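You operate a simulated robot arm through the tools that you are given. There is no shell and no other tool.

The job below is to be done with a simulated robot arm. You get a single attempt, and the scene is never put back.

TASK
Put things in order on the top of the blue table. At the end: the brown ticket block from the top of the blue table stands on top of the white stand; the white ticket from the top of the blue table stands where the white jar (marked "Gaskets") stood; the blue felt pad from the top of the blue table stands where the brown ticket block stood; the white jar from the top of the blue table stands where the blue felt pad stood; whatever was shut is shut again. Leave all else as you found it, and nothing knocked over.

Only the result counts: the job must be done as asked and must still hold three seconds after the hand-in. Knocking over, shifting, dropping, spilling or breaking anything else fails it.

THE ROBOT
A 7-joint arm with a two-finger gripper, fixed in place. Base frame: the origin is at the foot of the arm, x ahead of it, y to its left, z up; the work surface is at about z = 0. Readings come in m, degrees, newtons and seconds.
With the tool pointing down near the work surface it reaches from about 0.16 to 0.38 m from the base axis. Its first joint turns from -72.0 to 72.0 degrees. Payload 0.6 kg.
Tool frame: the origin (TCP) lies between the finger pads and is the grasp point; the fingertips stand 0.022 m ahead of it; z points along the fingers, y is the line along which they close. The gripper opens to 0.092 m; its body begins 0.065 m behind the TCP.
Orientation is told as [roll, pitch, yaw] about the base's x, y, z axes, in that order, counted from this pose: with the fingers straight down and closing along the base's y, the tool's x points along the base's -x, its y along +y and its z along -z.

THE INTERFACE
- The arm moves only by the tool drive_tool. Its argument "rows" is a list that holds one entry, the list of rows, each a list of 7 numbers: the shift along the tool's x, y, z in m, then the turn, a rotation vector about the tool's x, y, z in degrees, then the closure in counts, from 0 (fully open) to 255 (shut). In form: [[[dx, dy, dz, ax, ay, az, fingers], ...]]. A call has 1 to 20 rows; each row is the pose to reach, as a shift and turn from the pose commanded when the call began, along the tool's axes at that moment. Each row takes 0.2 s and may step no farther than 0.05 m and 8.6 degrees from the row before; otherwise, or with a gripper value out of range, the whole call is refused. Where a pose cannot be reached the arm comes as near as it can. A force on the tool above 40 N (or 10 N above the force at the start of the call, whichever is more), or a blocked arm, ends the call early, and 0.2 s more pass. Each finger travels about 0.0599 m/s and halts on what it meets, pressing with about 26 N; the grip force reading is that of the motor and also rises with nothing between the fingers. The clock runs only during rows and for 0.2 s after the last one: add rows that repeat a pose to give the fingers time. It gives the time, the measured TCP pose, the force on the tool (base axes), the opening and the grip force at its end, in the units of the frame above (readings bear some noise), with the torque about the TCP (base axes, N m) and any sound that the robot's microphone picked up.
- Cameras (640 x 400 px; columns grow to the right, rows downward): "scene" is fixed at [0.0526, -0.2733, 0.3943]; the picture's right is [0.78, -0.62, 0.00], its down [-0.40, -0.51, -0.76] and it looks along [0.47, 0.60, -0.65] (base axes); focal length 214 px, centre (320, 200). "wrist" rides on the gripper at [0.071, 0.019, -0.102] in the tool frame; the picture's right is [-0.26, 0.96, 0.00], its down [-0.75, -0.20, -0.63] and it looks along [-0.60, -0.16, 0.78] (tool axes); focal length 280 px, centre (320, 200). There is no depth. A picture from a camera that has moved, and an enlarged one, comes with that camera's place and axes in the base frame and with its lens.
- get_image(camera): a new picture of that camera. It takes no simulated time.
- inspect(camera, box): a new picture of the part [left, top, right, bottom] of that camera's present view, enlarged. It takes no simulated time.
- close_job(): hands the job in; it is judged then, once.

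Places have to be worked out from the pictures, the camera data and where the tool is seen. Open the gripper and draw the arm clear of the work before you hand the job in, unless the task says otherwise.

The tools are called after "Emit:" by a JSON object that holds its "op" and its "data". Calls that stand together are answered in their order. drive_tool: Moves the arm, as the interface text tells. Its arguments: {"type":"object","properties":{"rows":{"type":"array","items":{"type":"array","items":{"type":"array","items":{"type":"number"}}}}},"required":["rows"]} The other tools are called the same way: get_image (camera) takes a picture; inspect (camera, box) takes an enlarged picture of a part of a camera's view; close_job () hands the job in.

At the start:

```text
t: 0.0
tcp_pos: [0.2476, 0.0019, 0.293]
orientation: [0.0, 0.0, 0.0]
ft_force: [0.2, 0.0, -0.2]
torque: [-0.01, -0.01, 0.0]
gripper_width: 0.0919
finger_force: 0.1
```

scene: 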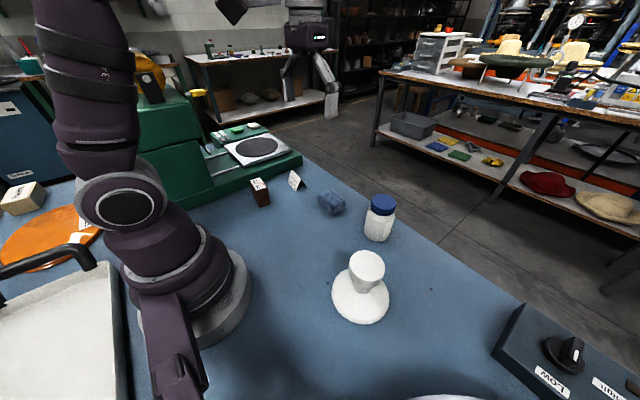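
wrist: 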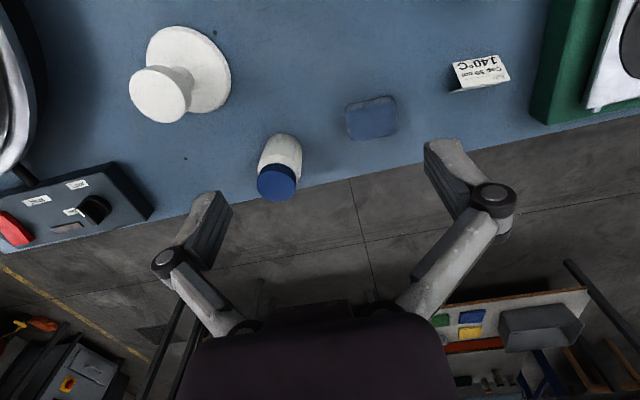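

I'll start by looking closely at the objects on the table in both cameras.

Emit:
{"op": "inspect", "data": {"camera": "scene", "box": [220, 150, 420, 275]}}

Emit:
{"op": "inspect", "data": {"camera": "scene", "box": [310, 180, 470, 340]}}

Emit:
{"op": "inspect", "data": {"camera": "wrist", "box": [100, 0, 340, 220]}}

Emit:
{"op": "inspect", "data": {"camera": "wrist", "box": [320, 30, 560, 180]}}

```text
3.20 times, centred on (320, 212) of scene
camera zoom: at [0.0526, -0.2733, 0.3943], right [0.78, -0.62, 0.0], down [-0.4, -0.51, -0.76], along [0.47, 0.6, -0.65], focal length 686 px, centre (320, 160)
```

zoom: 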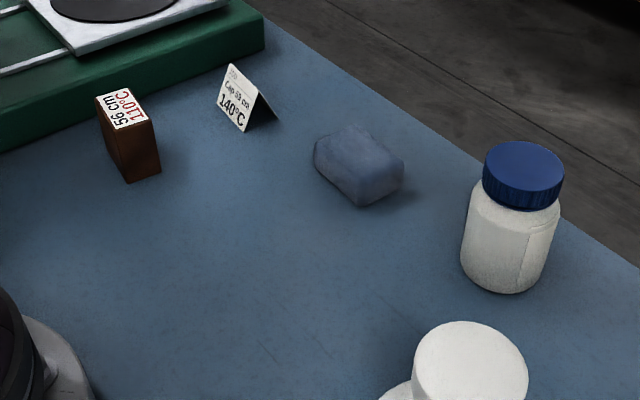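

```text
2.50 times, centred on (390, 260) of scene
camera zoom: at [0.0526, -0.2733, 0.3943], right [0.78, -0.62, 0.0], down [-0.4, -0.51, -0.76], along [0.47, 0.6, -0.65], focal length 536 px, centre (145, 50)
```

zoom: 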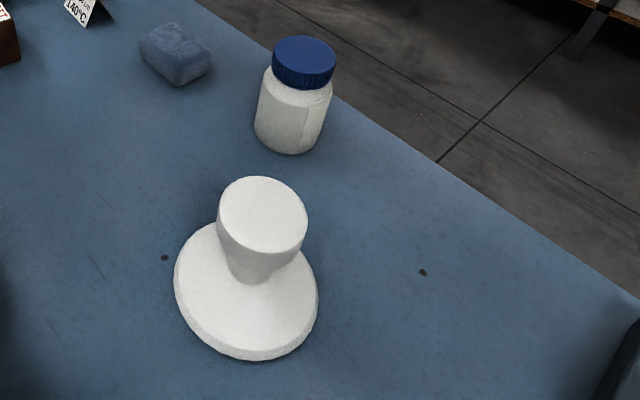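

```text
1.82 times, centred on (220, 110) of wrist
camera zoom: at [0.1781, 0.0209, 0.393], right [0.26, 0.96, 0.0], down [0.75, -0.2, 0.63], along [0.6, -0.16, -0.78], focal length 510 px, centre (502, 364)
```

zoom: 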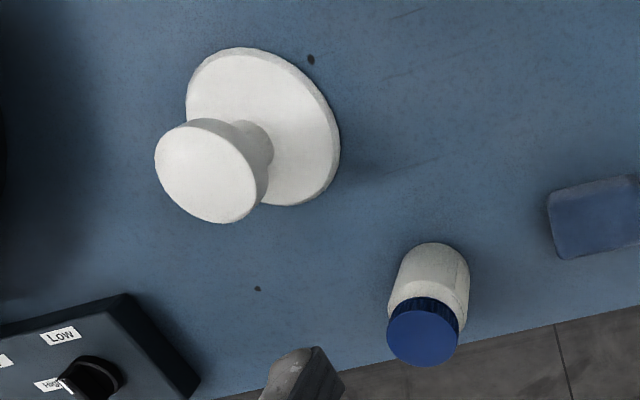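

```text
2.67 times, centred on (440, 105) of wrist
camera zoom: at [0.1781, 0.0209, 0.393], right [0.26, 0.96, 0.0], down [0.75, -0.2, 0.63], along [0.6, -0.16, -0.78], focal length 748 px, centre (0, 453)
```

zoom: 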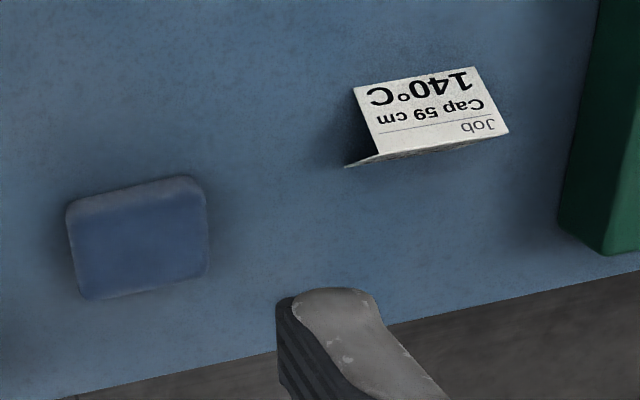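

Zooming in further on each object to determine corners precisely.

Emit:
{"op": "inspect", "data": {"camera": "scene", "box": [240, 165, 320, 215]}}

Emit:
{"op": "inspect", "data": {"camera": "scene", "box": [310, 180, 406, 240]}}

Emit:
{"op": "inspect", "data": {"camera": "scene", "box": [310, 240, 420, 330]}}

Emit:
{"op": "inspect", "data": {"camera": "scene", "box": [130, 80, 320, 210]}}

Emit:
{"op": "inspect", "data": {"camera": "scene", "box": [0, 150, 200, 400]}}

Emit:
{"op": "inspect", "data": {"camera": "scene", "box": [400, 280, 640, 400]}}

```text
8.00 times, centred on (280, 190) of scene
camera zoom: at [0.0526, -0.2733, 0.3943], right [0.78, -0.62, 0.0], down [-0.4, -0.51, -0.76], along [0.47, 0.6, -0.65], focal length 1716 px, centre (640, 280)
```

zoom: 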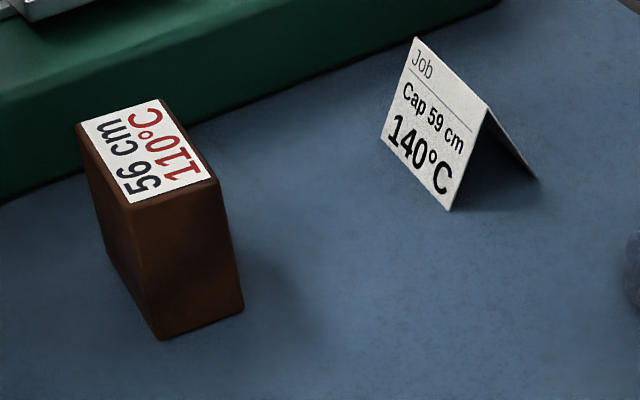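

```text
6.67 times, centred on (358, 210) of scene
camera zoom: at [0.0526, -0.2733, 0.3943], right [0.78, -0.62, 0.0], down [-0.4, -0.51, -0.76], along [0.47, 0.6, -0.65], focal length 1430 px, centre (67, 133)
```

zoom: 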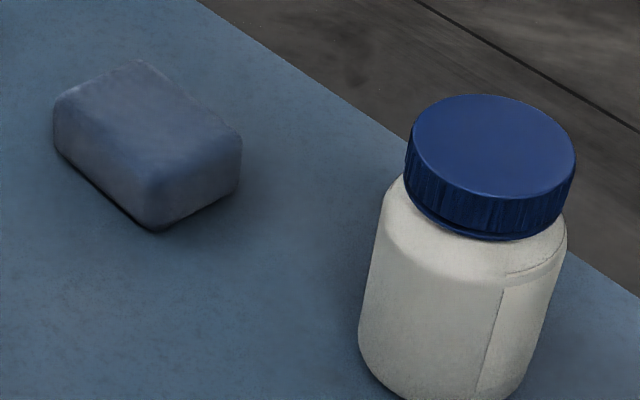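

```text
4.44 times, centred on (365, 285) of scene
camera zoom: at [0.0526, -0.2733, 0.3943], right [0.78, -0.62, 0.0], down [-0.4, -0.51, -0.76], along [0.47, 0.6, -0.65], focal length 953 px, centre (120, -178)
```

zoom: 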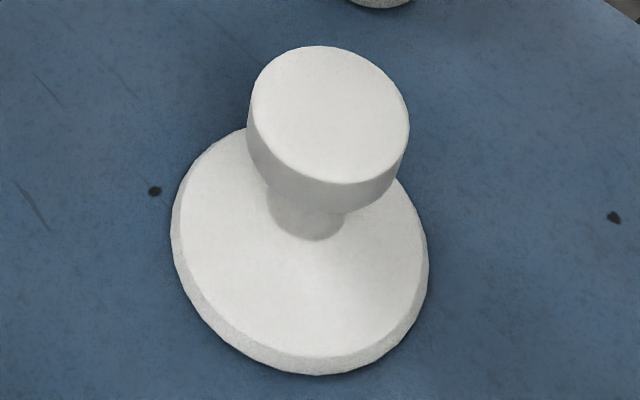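

```text
3.08 times, centred on (225, 145) of scene
camera zoom: at [0.0526, -0.2733, 0.3943], right [0.78, -0.62, 0.0], down [-0.4, -0.51, -0.76], along [0.47, 0.6, -0.65], focal length 660 px, centre (612, 369)
```

zoom: 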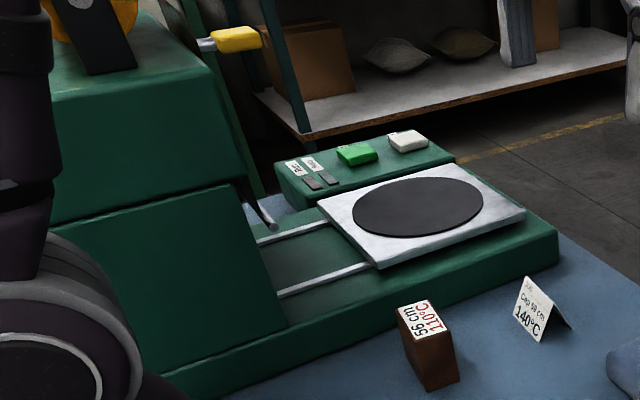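

```text
1.60 times, centred on (100, 275) of scene
camera zoom: at [0.0526, -0.2733, 0.3943], right [0.78, -0.62, 0.0], down [-0.4, -0.51, -0.76], along [0.47, 0.6, -0.65], focal length 343 px, centre (672, 80)
```

zoom: 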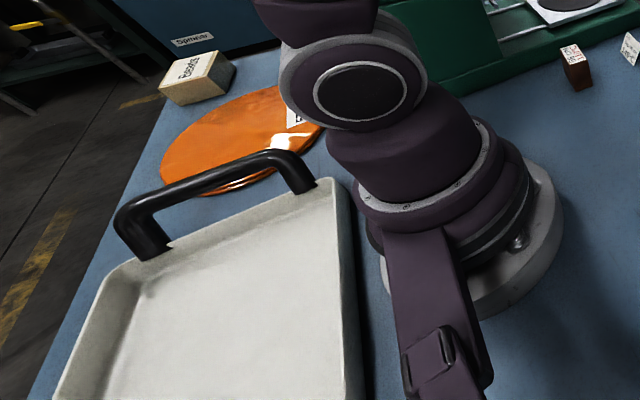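

```text
2.67 times, centred on (520, 340) of scene
camera zoom: at [0.0526, -0.2733, 0.3943], right [0.78, -0.62, 0.0], down [-0.4, -0.51, -0.76], along [0.47, 0.6, -0.65], focal length 572 px, centre (-213, -173)
```

zoom: 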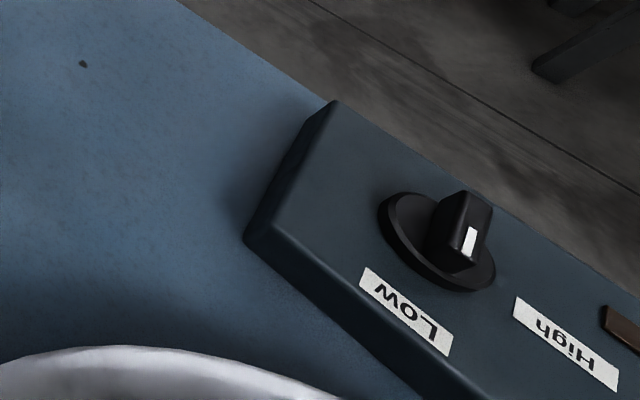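

The block is near (0.207, 0.192), the ticket near (0.327, 0.192), the pad near (0.347, 0.051), the jar near (0.367, -0.088), and the stand near (0.226, -0.168) with its top at about z 0.09 to 0.1. I'll move above the block with yaw of about 82° (closing along base x) to check its position with the wrist camera.

Emit:
{"op": "drive_tool", "data": {"rows": [[[0.004, 0.019, 0.013, 0, 0, -8.2, 0], [0.008, 0.038, 0.026, 0, 0, -16.4, 0], [0.012, 0.057, 0.039, 0, 0, -24.6, 0], [0.016, 0.076, 0.052, 0, 0, -32.8, 0], [0.02, 0.095, 0.065, 0, 0, -41, 0], [0.024, 0.114, 0.078, 0, 0, -49.2, 0], [0.028, 0.133, 0.091, 0, 0, -57.4, 0], [0.032, 0.152, 0.104, 0, 0, -65.6, 0], [0.036, 0.171, 0.117, 0, 0, -73.8, 0], [0.0406, 0.19, 0.13, 0, 0, -82, 0], [0.0406, 0.19, 0.13, 0, 0, -82, 0]]]}}

```text
t: 2.4
tcp_pos: [0.21, 0.1925, 0.1619]
orientation: [0.0, 0.0, 82.0]
ft_force: [0.4, 0.2, -0.7]
torque: [-0.02, -0.01, 0.03]
gripper_width: 0.0918
finger_force: 0.0
```

The arm is above the block at z 0.162. Now I take pictures to check the alignment.

Emit:
{"op": "get_image", "data": {"camera": "wrist"}}

Emit:
{"op": "get_image", "data": {"camera": "scene"}}

```text
taken
camera wrist: at [0.1811, 0.1241, 0.2624], right [-0.92, 0.39, 0.0], down [0.31, 0.72, 0.63], along [0.25, 0.58, -0.78], focal length 280 px, centre (320, 200)
```

wrist: 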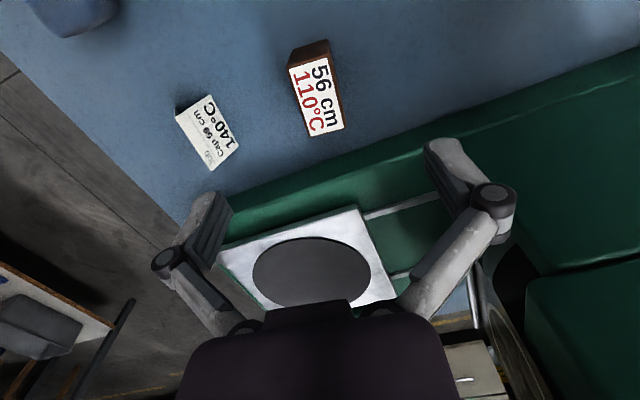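

```text
taken
```

scene: 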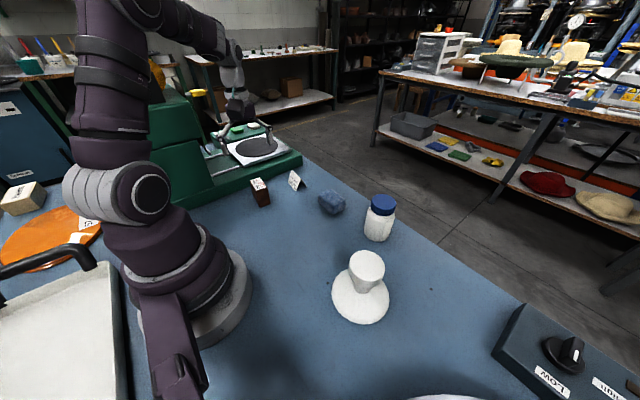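

Emit:
{"op": "inspect", "data": {"camera": "wrist", "box": [160, 20, 360, 180]}}

Emit:
{"op": "inspect", "data": {"camera": "wrist", "box": [270, 30, 370, 150]}}

```text
2.50 times, centred on (260, 100) of wrist
camera zoom: at [0.1811, 0.1241, 0.2624], right [-0.92, 0.39, 0.0], down [0.31, 0.72, 0.63], along [0.25, 0.58, -0.78], focal length 701 px, centre (470, 450)
```

zoom: 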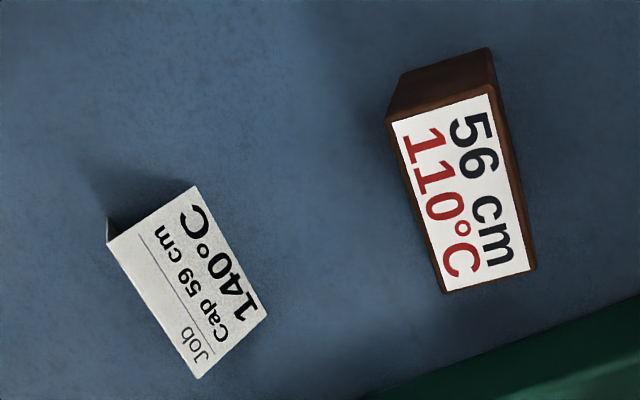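

```text
3.33 times, centred on (320, 90) of wrist
camera zoom: at [0.1811, 0.1241, 0.2624], right [-0.92, 0.39, 0.0], down [0.31, 0.72, 0.63], along [0.25, 0.58, -0.78], focal length 935 px, centre (320, 567)
```

zoom: 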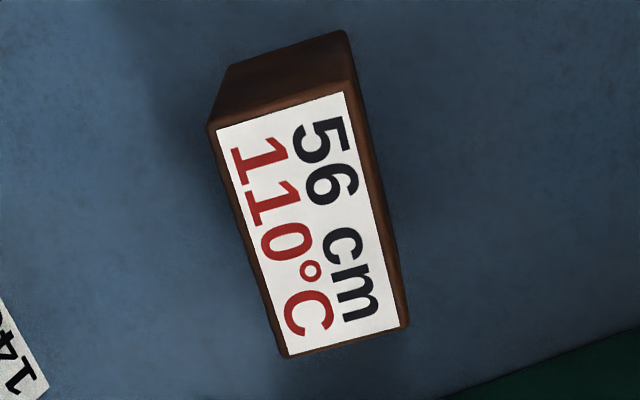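

The wrist view shows the block 0.03 x 0.054 m, aligned with the tool and offset only about -2 mm along tool y. I'll descend to z of about 0.032 with the fingers open.

Emit:
{"op": "drive_tool", "data": {"rows": [[[0.0005, -0.001, 0.03, 0, 0, 0, 0], [0.0005, -0.0018, 0.06, 0, 0, 0, 0], [0.0005, -0.0018, 0.08, 0, 0, 0, 0], [0.0005, -0.0018, 0.09, 0, 0, 0, 0], [0.0005, -0.0018, 0.09, 0, 0, 0, 0]]]}}

Emit:
{"op": "get_image", "data": {"camera": "wrist"}}

Emit:
{"op": "get_image", "data": {"camera": "scene"}}

```text
t: 3.6
tcp_pos: [0.21, 0.1904, 0.072]
orientation: [0.0, 0.0, 82.0]
ft_force: [-0.1, -0.8, 0.1]
torque: [0.03, -0.03, 0.01]
gripper_width: 0.0919
finger_force: 0.0
```

```text
taken
camera wrist: at [0.1818, 0.1226, 0.1722], right [-0.92, 0.39, 0.0], down [0.31, 0.72, 0.63], along [0.25, 0.57, -0.78], focal length 280 px, centre (320, 200)
```

wrist: 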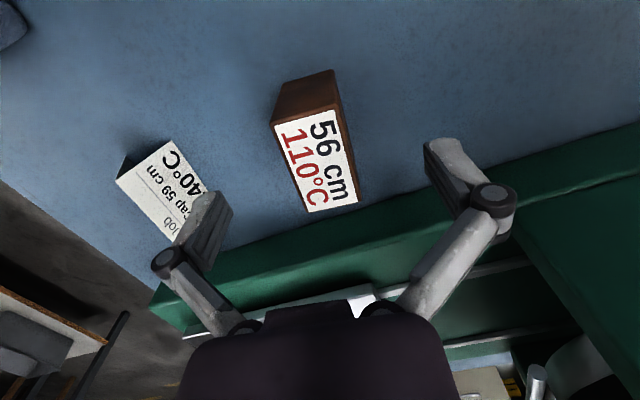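

```text
taken
```

scene: 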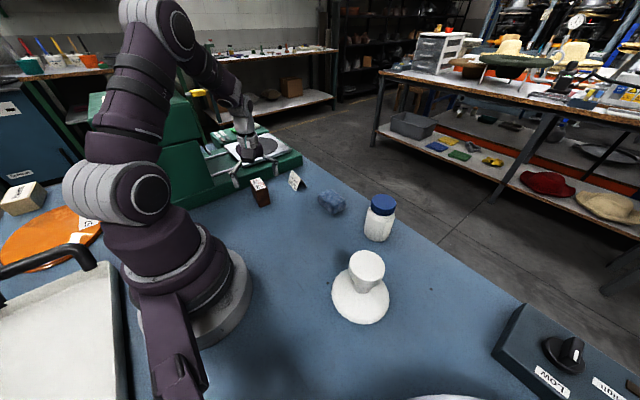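

Emit:
{"op": "inspect", "data": {"camera": "scene", "box": [200, 90, 320, 220]}}

Emit:
{"op": "inspect", "data": {"camera": "wrist", "box": [100, 50, 380, 250]}}

```text
3.08 times, centred on (260, 155) of scene
camera zoom: at [0.0526, -0.2733, 0.3943], right [0.78, -0.62, 0.0], down [-0.4, -0.51, -0.76], along [0.47, 0.6, -0.65], focal length 660 px, centre (505, 338)
```

zoom: 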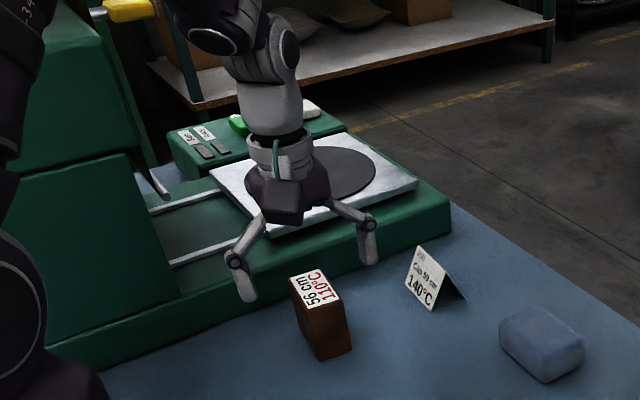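

```text
2.00 times, centred on (240, 150) of wrist
camera zoom: at [0.1818, 0.1226, 0.1722], right [-0.92, 0.39, 0.0], down [0.31, 0.72, 0.63], along [0.25, 0.57, -0.78], focal length 561 px, centre (480, 300)
```

zoom: 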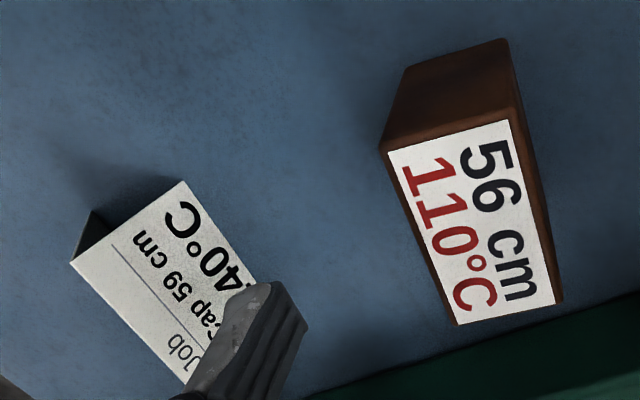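

Block still centred within 1–2 mm between the fingers. I'll descend to z of about 0.032 and then close slowly.

Emit:
{"op": "drive_tool", "data": {"rows": [[[0, -0.001, 0.015, 0, 0, 0, 0], [0, -0.001, 0.03, 0, 0, 0, 0], [0, -0.001, 0.04, 0, 0, 0, 0], [0, -0.001, 0.04, 0, 0, 0, 0]]]}}

Emit:
{"op": "get_image", "data": {"camera": "wrist"}}

Emit:
{"op": "inspect", "data": {"camera": "scene", "box": [200, 90, 320, 220]}}

```text
t: 4.6
tcp_pos: [0.2107, 0.1889, 0.0353]
orientation: [0.0, 0.0, 82.0]
ft_force: [-0.4, -0.7, -0.3]
torque: [0.0, -0.01, -0.01]
gripper_width: 0.0918
finger_force: 0.1
```

```text
taken
camera wrist: at [0.1831, 0.1216, 0.1337], right [-0.92, 0.39, 0.0], down [0.31, 0.72, 0.62], along [0.25, 0.57, -0.78], focal length 280 px, centre (320, 200)
```

wrist: 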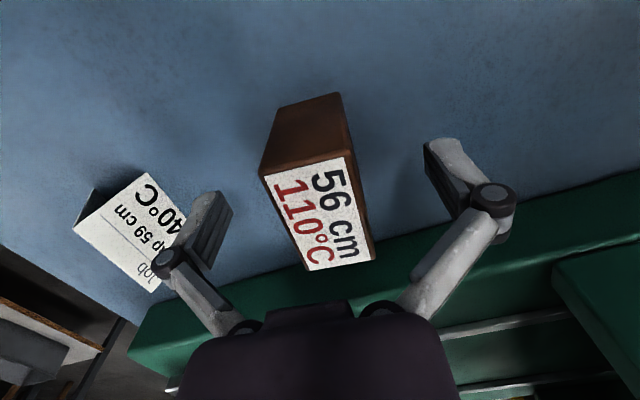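

```text
3.08 times, centred on (260, 155) of scene
camera zoom: at [0.0526, -0.2733, 0.3943], right [0.78, -0.62, 0.0], down [-0.4, -0.51, -0.76], along [0.47, 0.6, -0.65], focal length 660 px, centre (505, 338)
```

zoom: 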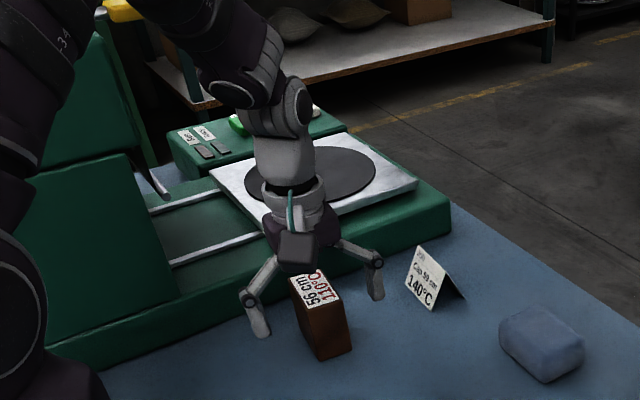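

Block is between the pads. I'll nudge 3 mm along -tool x to centre on its length and close the gripper.

Emit:
{"op": "drive_tool", "data": {"rows": [[[-0.003, 0, 0, 0, 0, 0, 0], [-0.003, 0, 0, 0, 0, 0, 120], [-0.003, 0, 0, 0, 0, 0, 180], [-0.003, 0, 0, 0, 0, 0, 220], [-0.003, 0, 0, 0, 0, 0, 255], [-0.003, 0, 0, 0, 0, 0, 255], [-0.003, 0, 0, 0, 0, 0, 255]]]}}

Emit:
{"op": "get_image", "data": {"camera": "wrist"}}

```text
t: 6.2
tcp_pos: [0.2111, 0.1933, 0.0347]
orientation: [0.0, 0.0, 82.0]
ft_force: [-1.4, 0.1, 2.4]
torque: [-0.04, -0.01, 0.0]
gripper_width: 0.0314
finger_force: 25.8
```

```text
taken
camera wrist: at [0.1832, 0.1249, 0.1337], right [-0.92, 0.39, 0.0], down [0.31, 0.72, 0.63], along [0.25, 0.57, -0.78], focal length 280 px, centre (320, 200)
```

wrist: 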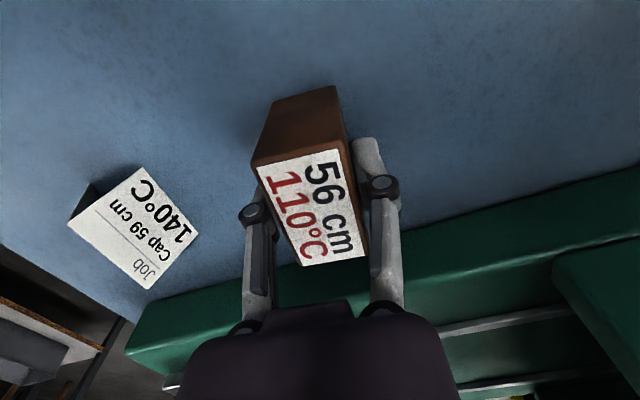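

The block is gripped (width 0.0314). Its place is about (0.212, 0.193). I'll lift it straight up to z of about 0.19.

Emit:
{"op": "drive_tool", "data": {"rows": [[[-0.003, 0, -0.01, 0, 0, 0, 255], [-0.003, 0, -0.04, 0, 0, 0, 255], [-0.003, 0, -0.08, 0, 0, 0, 255], [-0.003, 0, -0.12, 0, 0, 0, 255], [-0.003, 0, -0.155, 0, 0, 0, 255], [-0.003, 0, -0.155, 0, 0, 0, 255]]]}}

Emit:
{"op": "get_image", "data": {"camera": "wrist"}}

Emit:
{"op": "get_image", "data": {"camera": "scene"}}

```text
t: 7.6
tcp_pos: [0.2119, 0.1981, 0.1897]
orientation: [0.0, 0.0, 82.0]
ft_force: [-0.2, -0.4, -1.5]
torque: [0.02, 0.02, -0.01]
gripper_width: 0.0311
finger_force: 26.2
```

```text
taken
camera wrist: at [0.1832, 0.1297, 0.291], right [-0.92, 0.39, 0.0], down [0.31, 0.72, 0.63], along [0.25, 0.57, -0.78], focal length 280 px, centre (320, 200)
```

wrist: 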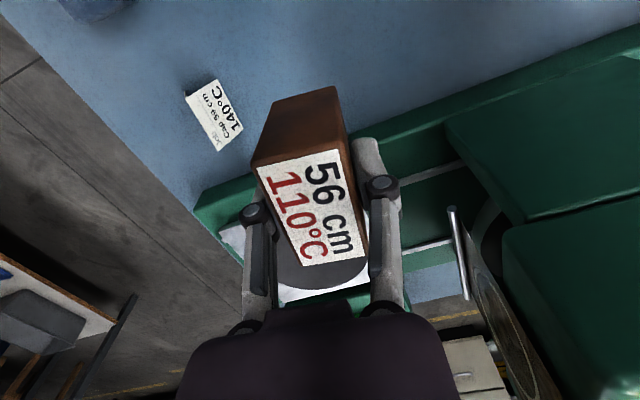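

```text
taken
```

scene: 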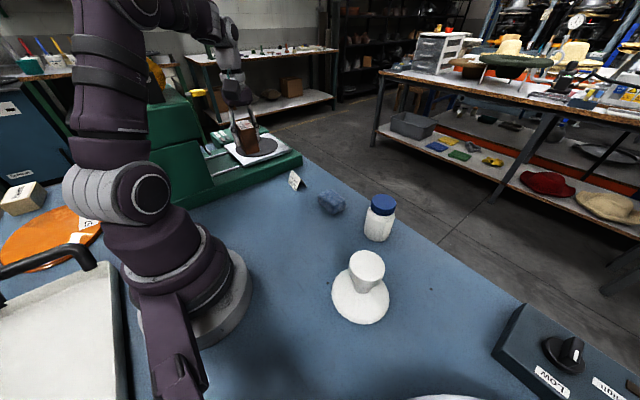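

The block lifted cleanly. I'll carry it toward the stand while turning to yaw 0, stopping 9 cm short to view the stand beside the held block.

Emit:
{"op": "drive_tool", "data": {"rows": [[[0.0274, -0.0047, 0, 0, 0, 8.2, 255], [0.0547, -0.0093, 0, 0, 0, 16.4, 255], [0.0821, -0.014, 0, 0, 0, 24.6, 255], [0.1094, -0.0186, 0, 0, 0, 32.8, 255], [0.1368, -0.0233, 0, 0, 0, 41, 255], [0.1642, -0.028, 0, 0, 0, 49.2, 255], [0.1915, -0.0326, 0, 0, 0, 57.4, 255], [0.2189, -0.0373, 0, 0, 0, 65.6, 255], [0.2462, -0.0419, 0, 0, 0, 73.8, 255], [0.2736, -0.0466, 0, 0, 0, 82, 255], [0.2736, -0.0466, 0, 0, 0, 82, 255]]]}}

Emit:
{"op": "get_image", "data": {"camera": "wrist"}}

Emit:
{"op": "get_image", "data": {"camera": "scene"}}

```text
t: 10.0
tcp_pos: [0.2193, -0.0801, 0.1877]
orientation: [0.0, 0.0, -0.1]
ft_force: [0.9, -0.3, -0.4]
torque: [-0.05, 0.02, 0.01]
gripper_width: 0.0313
finger_force: 26.2
```

```text
taken
camera wrist: at [0.1492, -0.0618, 0.2878], right [0.26, 0.96, 0.0], down [0.75, -0.21, 0.62], along [0.6, -0.17, -0.78], focal length 280 px, centre (320, 200)
```

wrist: 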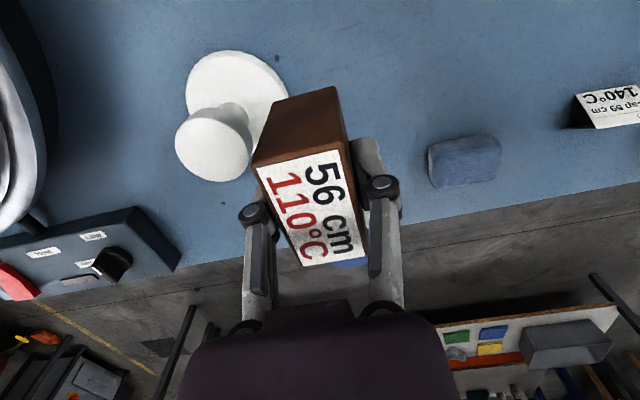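

```text
taken
```

scene: 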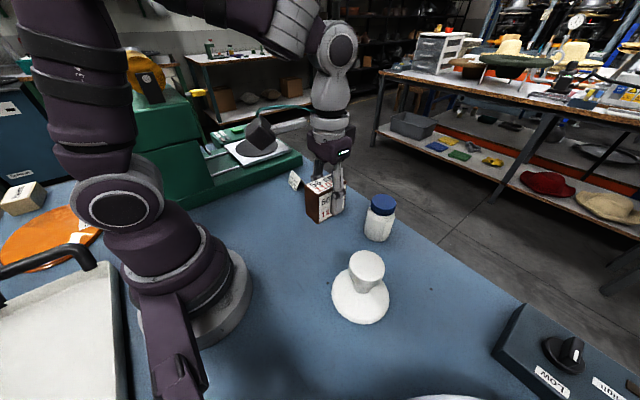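

Something looks different on the green machine; I'll check closely, as well as the stand.

Emit:
{"op": "inspect", "data": {"camera": "scene", "box": [190, 80, 350, 200]}}

Emit:
{"op": "inspect", "data": {"camera": "wrist", "box": [150, 30, 350, 200]}}

```text
3.33 times, centred on (270, 140) of scene
camera zoom: at [0.0526, -0.2733, 0.3943], right [0.78, -0.62, 0.0], down [-0.4, -0.51, -0.76], along [0.47, 0.6, -0.65], focal length 715 px, centre (487, 400)
```

zoom: 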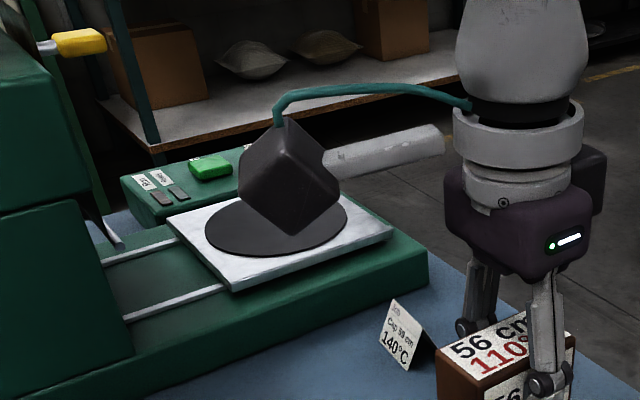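

```text
2.35 times, centred on (250, 115) of wrist
camera zoom: at [0.1492, -0.0618, 0.2878], right [0.26, 0.96, 0.0], down [0.75, -0.21, 0.62], along [0.6, -0.17, -0.78], focal length 660 px, centre (485, 400)
```

zoom: 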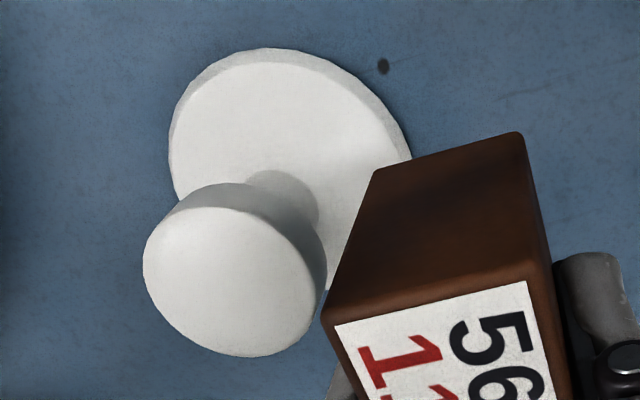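

That dark cube is just the wrist camera's housing on the gripper, so the machine is unchanged. Combining both views puts the stand top at about (0.229, -0.1705, 0.095), so I'll move the block over it.

Emit:
{"op": "drive_tool", "data": {"rows": [[[-0.0023, -0.0224, 0, 0, 0, 0, 255], [-0.0046, -0.0449, 0, 0, 0, 0, 255], [-0.0068, -0.0673, 0, 0, 0, 0, 255], [-0.0091, -0.0897, 0, 0, 0, 0, 255], [-0.0091, -0.0897, 0.02, 0, 0, 0, 255], [-0.0091, -0.0897, 0.035, 0, 0, 0, 255], [-0.0091, -0.0897, 0.035, 0, 0, 0, 255]]]}}

Emit:
{"op": "get_image", "data": {"camera": "wrist"}}

Emit:
{"op": "inspect", "data": {"camera": "scene", "box": [290, 180, 450, 340]}}

```text
t: 11.6
tcp_pos: [0.2294, -0.1691, 0.1532]
orientation: [0.0, 0.1, 0.0]
ft_force: [1.2, 0.3, -0.7]
torque: [-0.02, -0.03, -0.02]
gripper_width: 0.0311
finger_force: 26.2
```

```text
taken
camera wrist: at [0.1585, -0.1499, 0.2536], right [0.26, 0.96, 0.0], down [0.75, -0.21, 0.62], along [0.6, -0.16, -0.78], focal length 280 px, centre (320, 200)
```

wrist: 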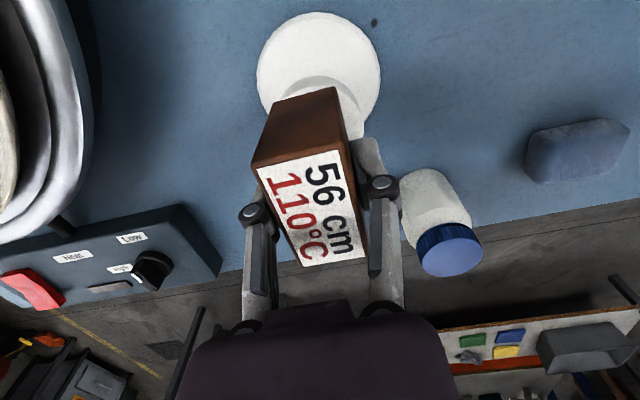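

```text
2.50 times, centred on (370, 260) of scene
camera zoom: at [0.0526, -0.2733, 0.3943], right [0.78, -0.62, 0.0], down [-0.4, -0.51, -0.76], along [0.47, 0.6, -0.65], focal length 536 px, centre (195, 50)
```

zoom: 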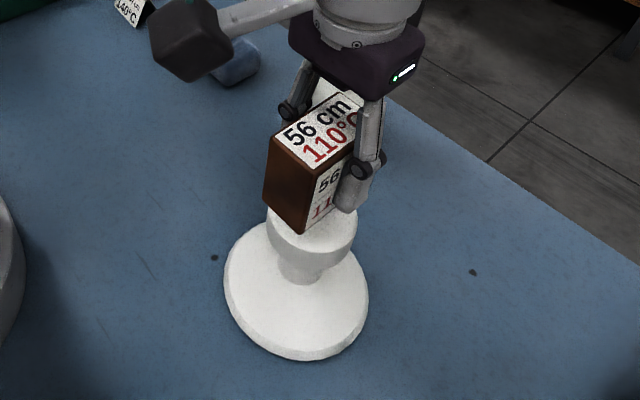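

Block is over the stand, bottom about 25 mm above it. I'll lower most of the way and look again.

Emit:
{"op": "drive_tool", "data": {"rows": [[[0, 0, 0.008, 0, 0, 0, 255], [0, 0, 0.016, 0, 0, 0, 255], [0, 0, 0.019, 0, 0, 0, 255], [0, 0, 0.019, 0, 0, 0, 255]]]}}

Emit:
{"op": "inspect", "data": {"camera": "scene", "box": [330, 200, 410, 290]}}

Emit:
{"op": "get_image", "data": {"camera": "wrist"}}

```text
t: 12.6
tcp_pos: [0.2294, -0.1697, 0.1337]
orientation: [0.1, 0.0, 0.0]
ft_force: [0.8, 0.1, 1.3]
torque: [-0.03, -0.05, 0.0]
gripper_width: 0.0312
finger_force: 26.5
```

```text
4.44 times, centred on (370, 245) of scene
camera zoom: at [0.0526, -0.2733, 0.3943], right [0.78, -0.62, 0.0], down [-0.4, -0.51, -0.76], along [0.47, 0.6, -0.65], focal length 953 px, centre (98, 0)
```

zoom: 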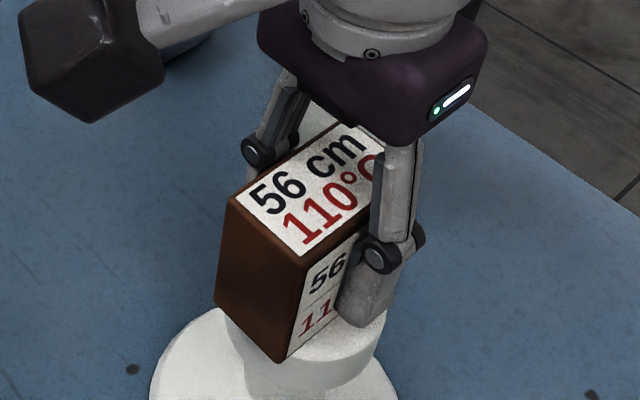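

```text
taken
camera wrist: at [0.1582, -0.1508, 0.2337], right [0.26, 0.96, 0.0], down [0.75, -0.2, 0.63], along [0.6, -0.16, -0.78], focal length 280 px, centre (320, 200)
```

wrist: 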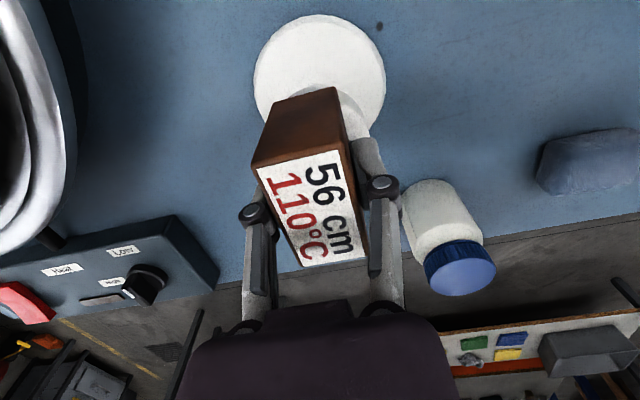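

The block looks about 2–3 mm short in x relative to the disc centre. I'll shift +3 mm in x and lower in small steps, watching the force.

Emit:
{"op": "drive_tool", "data": {"rows": [[[-0.0015, -0.0005, 0, 0, 0, 0, 255], [-0.003, -0.0005, 0, 0, 0, 0, 255], [-0.003, -0.0005, 0.002, 0, 0, 0, 255], [-0.003, -0.0005, 0.003, 0, 0, 0, 255], [-0.003, -0.0005, 0.003, 0, 0, 0, 255]]]}}

Emit:
{"op": "inspect", "data": {"camera": "scene", "box": [330, 200, 410, 290]}}

```text
t: 13.8
tcp_pos: [0.2319, -0.1708, 0.1318]
orientation: [0.0, -0.1, 0.0]
ft_force: [1.5, 1.4, 19.7]
torque: [0.02, -0.1, 0.02]
gripper_width: 0.0312
finger_force: 26.2
```

```text
4.44 times, centred on (370, 245) of scene
camera zoom: at [0.0526, -0.2732, 0.3944], right [0.78, -0.62, 0.0], down [-0.4, -0.51, -0.76], along [0.47, 0.6, -0.65], focal length 953 px, centre (98, 0)
```

zoom: 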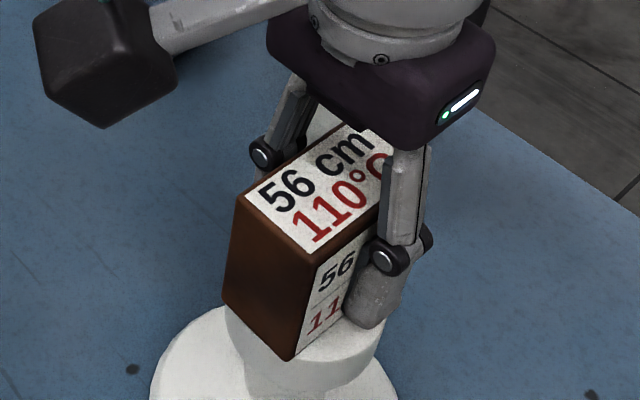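

Contact: about 20 N upward force, so the block is on the stand. I'll relieve the pressure by 1.5 mm and open the gripper.

Emit:
{"op": "drive_tool", "data": {"rows": [[[0, 0, -0.001, 0, 0, 0, 255], [0, 0, -0.0015, 0, 0, 0, 255], [0, 0, -0.0015, 0, 0, 0, 255]]]}}

Emit:
{"op": "inspect", "data": {"camera": "scene", "box": [330, 200, 410, 290]}}

```text
t: 14.6
tcp_pos: [0.2317, -0.1693, 0.1319]
orientation: [0.0, 0.0, 0.0]
ft_force: [-0.9, -0.5, -0.6]
torque: [-0.01, 0.0, 0.02]
gripper_width: 0.0311
finger_force: 25.6
```

```text
4.44 times, centred on (370, 245) of scene
camera zoom: at [0.0526, -0.2733, 0.3943], right [0.78, -0.62, 0.0], down [-0.4, -0.51, -0.76], along [0.47, 0.6, -0.65], focal length 953 px, centre (98, 0)
```

zoom: 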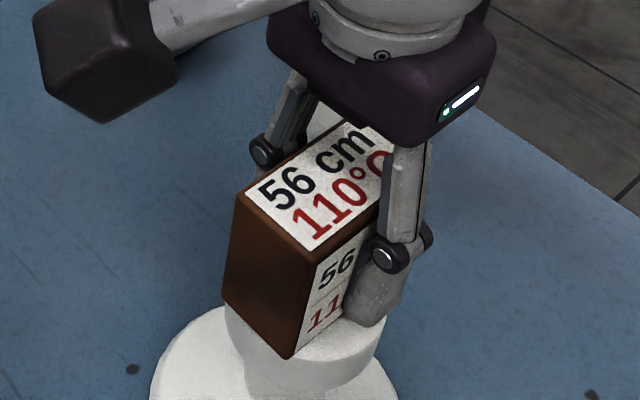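

Force now near zero, so the block is at or just off contact. I'll lower 0.7 mm and open slowly.

Emit:
{"op": "drive_tool", "data": {"rows": [[[0, 0, 0.0007, 0, 0, 0, 255], [0, 0, 0.0007, 0, 0, 0, 255], [0, 0, 0.0007, 0, 0, 0, 160], [0, 0, 0.0007, 0, 0, 0, 120], [0, 0, 0.0007, 0, 0, 0, 60], [0, 0, 0.0007, 0, 0, 0, 0], [0, 0, 0.0007, 0, 0, 0, 0], [0, 0, 0.0007, 0, 0, 0, 0]]]}}

Emit:
{"op": "inspect", "data": {"camera": "scene", "box": [330, 200, 410, 290]}}

Emit:
{"op": "get_image", "data": {"camera": "wrist"}}

```text
t: 16.4
tcp_pos: [0.2322, -0.1705, 0.1305]
orientation: [0.0, 0.0, 0.0]
ft_force: [-1.0, -0.2, -0.1]
torque: [0.02, 0.02, 0.01]
gripper_width: 0.0923
finger_force: 0.1
```

```text
4.44 times, centred on (370, 245) of scene
camera zoom: at [0.0526, -0.2733, 0.3943], right [0.78, -0.62, 0.0], down [-0.4, -0.51, -0.76], along [0.47, 0.6, -0.65], focal length 953 px, centre (98, 0)
```

zoom: 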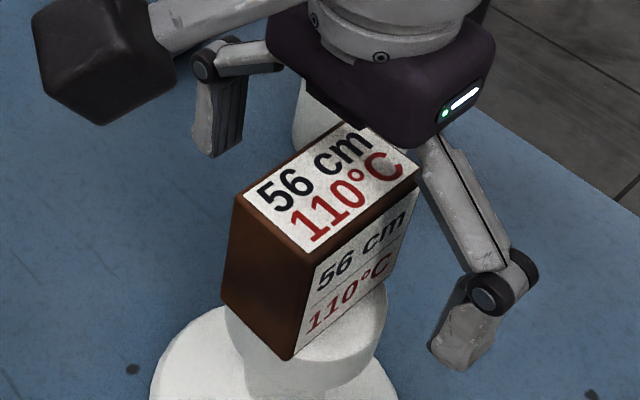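

```text
taken
camera wrist: at [0.1612, -0.1517, 0.2315], right [0.26, 0.96, 0.0], down [0.75, -0.2, 0.62], along [0.6, -0.16, -0.78], focal length 280 px, centre (320, 200)
```

wrist: 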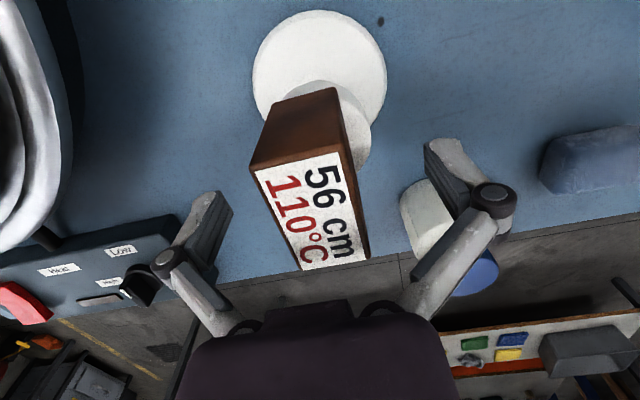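

The block stands squarely on the stand. I'll retract straight up and then travel to above the pad.

Emit:
{"op": "drive_tool", "data": {"rows": [[[0, 0, -0.02, 0, 0, 0, 0], [0, 0, -0.05, 0, 0, 0, 0], [0, 0, -0.085, 0, 0, 0, 0], [0, 0, -0.12, 0, 0, 0, 0], [-0.019, 0.037, -0.12, 0, 0, 0, 0], [-0.038, 0.074, -0.12, 0, 0, 0, 0], [-0.057, 0.111, -0.12, 0, 0, 0, 0], [-0.076, 0.148, -0.11, 0, 0, 0, 0], [-0.095, 0.185, -0.08, 0, 0, 0, 0], [-0.114, 0.222, -0.05, 0, 0, 0, 0], [-0.114, 0.222, -0.02, 0, 0, 0, 0], [-0.114, 0.222, -0.02, 0, 0, 0, 0]]]}}

Emit:
{"op": "get_image", "data": {"camera": "wrist"}}

Emit:
{"op": "get_image", "data": {"camera": "scene"}}

```text
refused: row 9 steps farther than a row can; nothing moved
```

```text
taken
camera wrist: at [0.1612, -0.1517, 0.2315], right [0.26, 0.96, 0.0], down [0.75, -0.2, 0.62], along [0.6, -0.16, -0.78], focal length 280 px, centre (320, 200)
```

wrist: 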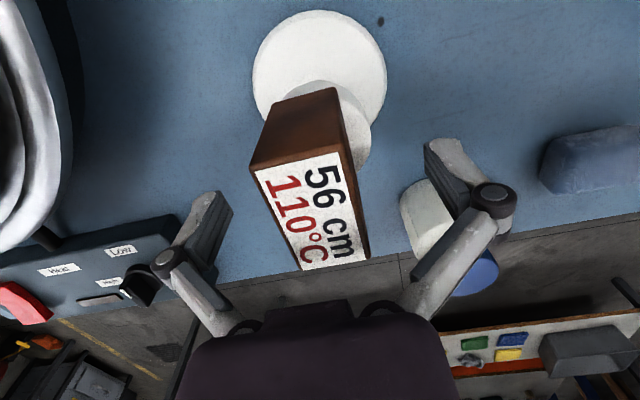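

```text
taken
```

scene: 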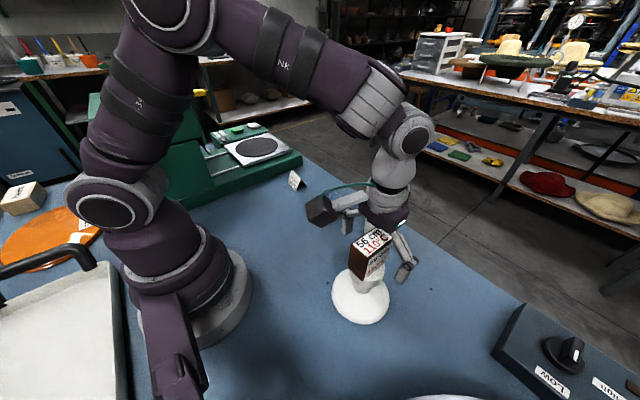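

One step was too large, so nothing moved. I'll repeat with smaller steps.

Emit:
{"op": "drive_tool", "data": {"rows": [[[0, 0, -0.02, 0, 0, 0, 0], [0, 0, -0.05, 0, 0, 0, 0], [0, 0, -0.085, 0, 0, 0, 0], [0, 0, -0.12, 0, 0, 0, 0], [-0.019, 0.037, -0.12, 0, 0, 0, 0], [-0.038, 0.074, -0.12, 0, 0, 0, 0], [-0.057, 0.111, -0.12, 0, 0, 0, 0], [-0.076, 0.148, -0.115, 0, 0, 0, 0], [-0.095, 0.185, -0.095, 0, 0, 0, 0], [-0.114, 0.222, -0.075, 0, 0, 0, 0], [-0.114, 0.222, -0.045, 0, 0, 0, 0], [-0.114, 0.222, -0.02, 0, 0, 0, 0], [-0.114, 0.222, -0.02, 0, 0, 0, 0]]]}}

Emit:
{"op": "get_image", "data": {"camera": "wrist"}}

Emit:
{"op": "get_image", "data": {"camera": "scene"}}

```text
t: 19.2
tcp_pos: [0.3455, 0.0512, 0.1524]
orientation: [0.0, 0.0, 0.1]
ft_force: [0.4, -0.1, -0.3]
torque: [0.0, -0.02, 0.01]
gripper_width: 0.0921
finger_force: 0.1
```

```text
taken
camera wrist: at [0.2746, 0.069, 0.2519], right [0.26, 0.96, 0.0], down [0.75, -0.2, 0.63], along [0.6, -0.16, -0.78], focal length 280 px, centre (320, 200)
```

wrist: 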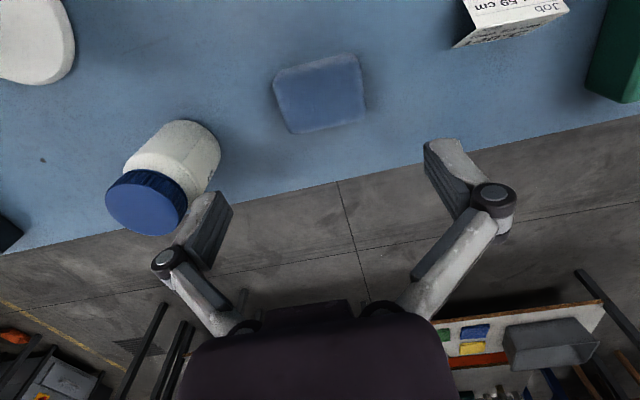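

```text
taken
```

scene: 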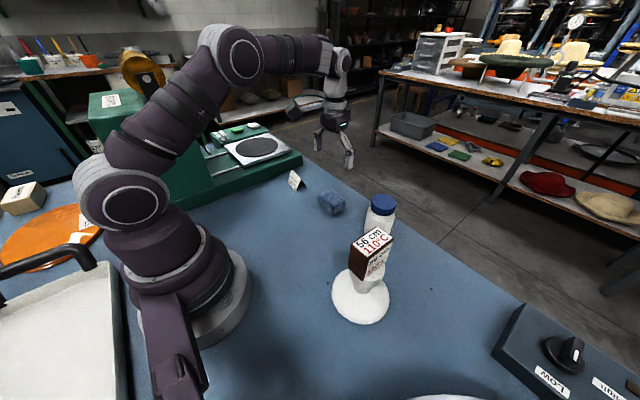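

Emit:
{"op": "inspect", "data": {"camera": "wrist", "box": [240, 30, 400, 150]}}

Emit:
{"op": "inspect", "data": {"camera": "scene", "box": [270, 160, 410, 260]}}

Emit:
{"op": "inspect", "data": {"camera": "wrist", "box": [90, 100, 250, 250]}}

```text
3.33 times, centred on (320, 90) of wrist
camera zoom: at [0.2746, 0.069, 0.2519], right [0.26, 0.96, 0.0], down [0.75, -0.2, 0.63], along [0.6, -0.16, -0.78], focal length 935 px, centre (320, 567)
```

zoom: 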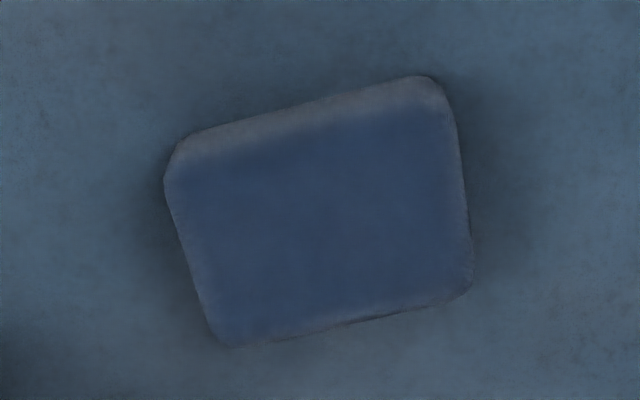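

```text
4.00 times, centred on (340, 210) of scene
camera zoom: at [0.0526, -0.2733, 0.3943], right [0.78, -0.62, 0.0], down [-0.4, -0.51, -0.76], along [0.47, 0.6, -0.65], focal length 858 px, centre (240, 160)
```

zoom: 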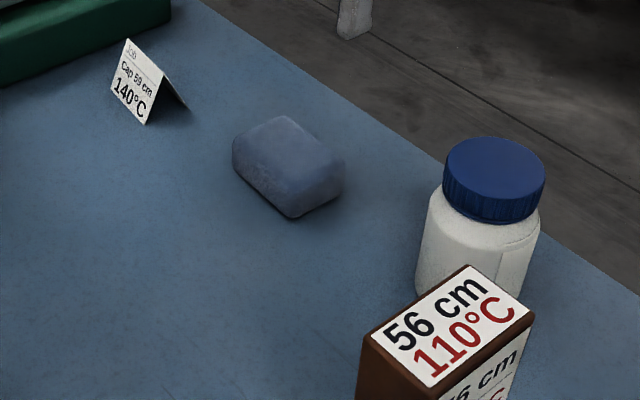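

```text
2.67 times, centred on (170, 175) of wrist
camera zoom: at [0.2746, 0.069, 0.2519], right [0.26, 0.96, 0.0], down [0.75, -0.2, 0.63], along [0.6, -0.16, -0.78], focal length 748 px, centre (720, 267)
```

zoom: 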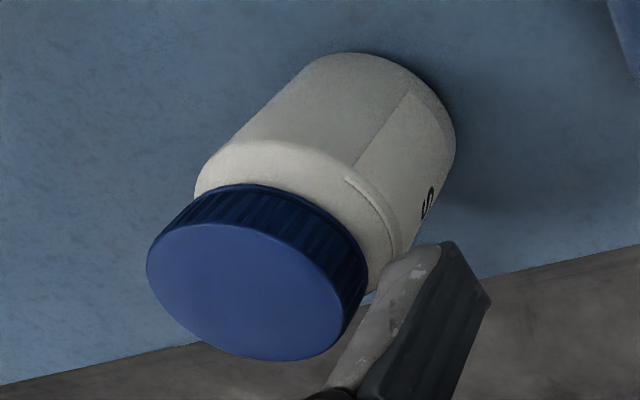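

The pad's centre is about (0.351, 0.050), turned by about -3.4°, roughly 0.05 x 0.066 x 0.027 m. I'll align the yaw and descend partway with the gripper open.

Emit:
{"op": "drive_tool", "data": {"rows": [[[-0.003, 0, 0.02, 0, 0, 1.7, 0], [-0.0055, -0.0005, 0.045, 0, 0, 3.4, 0], [-0.0055, -0.0005, 0.07, 0, 0, 3.4, 0], [-0.0055, -0.0005, 0.08, 0, 0, 3.4, 0], [-0.0055, -0.0005, 0.08, 0, 0, 3.4, 0]]]}}

Emit:
{"op": "get_image", "data": {"camera": "wrist"}}

Emit:
{"op": "inspect", "data": {"camera": "scene", "box": [270, 140, 410, 240]}}

```text
t: 20.4
tcp_pos: [0.3509, 0.05, 0.0714]
orientation: [0.1, 0.0, -3.3]
ft_force: [0.0, -0.6, -0.2]
torque: [0.0, -0.01, 0.0]
gripper_width: 0.0921
finger_force: 0.1
```

```text
taken
camera wrist: at [0.2832, 0.073, 0.1718], right [0.32, 0.95, 0.0], down [0.74, -0.25, 0.62], along [0.59, -0.2, -0.78], focal length 280 px, centre (320, 200)
```

wrist: 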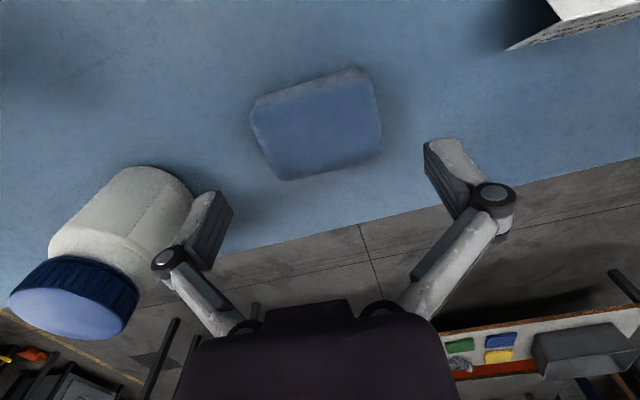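

```text
4.00 times, centred on (340, 190) of scene
camera zoom: at [0.0526, -0.2733, 0.3943], right [0.78, -0.62, 0.0], down [-0.4, -0.51, -0.76], along [0.47, 0.6, -0.65], focal length 858 px, centre (240, 240)
```

zoom: 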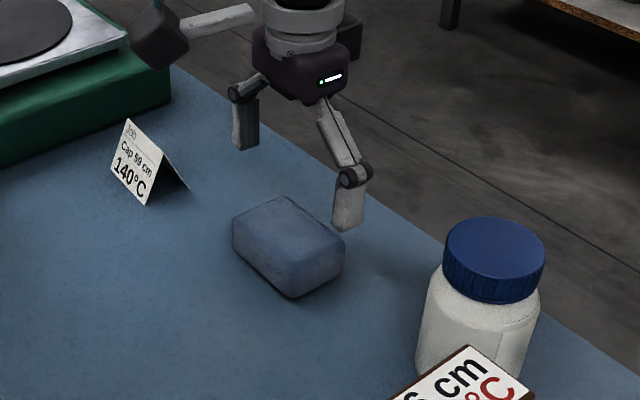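

Emit:
{"op": "inspect", "data": {"camera": "wrist", "box": [220, 50, 420, 200]}}

```text
2.67 times, centred on (320, 125) of wrist
camera zoom: at [0.2832, 0.073, 0.1718], right [0.32, 0.95, 0.0], down [0.74, -0.25, 0.62], along [0.59, -0.2, -0.78], focal length 748 px, centre (320, 400)
```

zoom: 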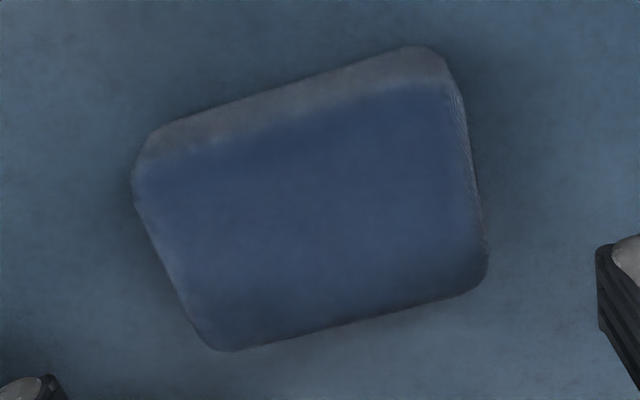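

Pad is centred between the fingers at about (0.353, 0.0495). I'll descend 43 mm to z of about 0.027.

Emit:
{"op": "drive_tool", "data": {"rows": [[[0, -0.001, 0.015, 0, 0, 0, 0], [0, -0.001, 0.03, 0, 0, 0, 0], [0, -0.001, 0.043, 0, 0, 0, 0], [0, -0.001, 0.043, 0, 0, 0, 0]]]}}

Emit:
{"op": "get_image", "data": {"camera": "wrist"}}

Emit:
{"op": "inspect", "data": {"camera": "scene", "box": [270, 140, 410, 240]}}

```text
t: 21.4
tcp_pos: [0.3509, 0.0505, 0.0281]
orientation: [-0.1, 0.0, -3.4]
ft_force: [-0.2, 0.0, -0.2]
torque: [0.02, 0.0, 0.01]
gripper_width: 0.092
finger_force: 0.0
```

```text
taken
camera wrist: at [0.2821, 0.0725, 0.1279], right [0.32, 0.95, 0.0], down [0.74, -0.25, 0.63], along [0.59, -0.2, -0.78], focal length 280 px, centre (320, 200)
```

wrist: 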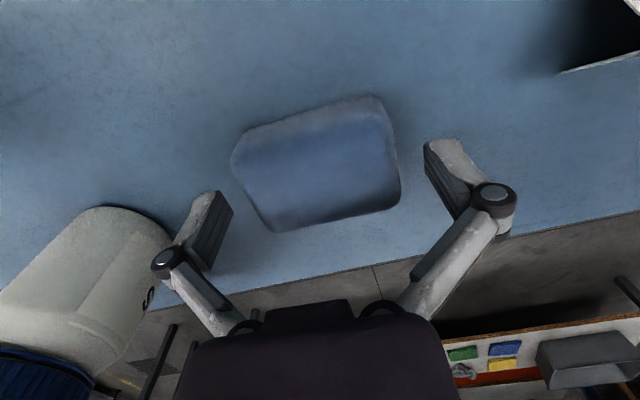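

```text
4.00 times, centred on (340, 190) of scene
camera zoom: at [0.0526, -0.2733, 0.3943], right [0.78, -0.62, 0.0], down [-0.4, -0.51, -0.76], along [0.47, 0.6, -0.65], focal length 858 px, centre (240, 240)
```

zoom: 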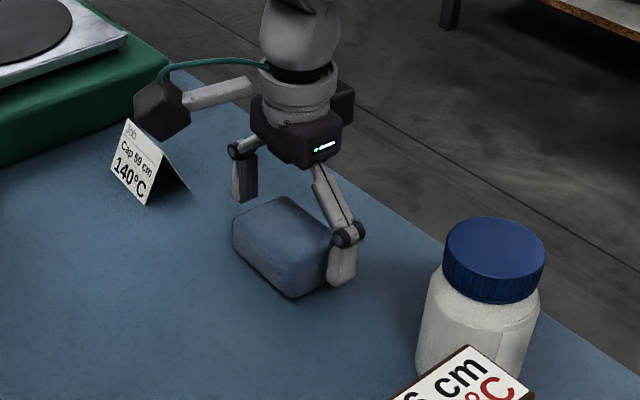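

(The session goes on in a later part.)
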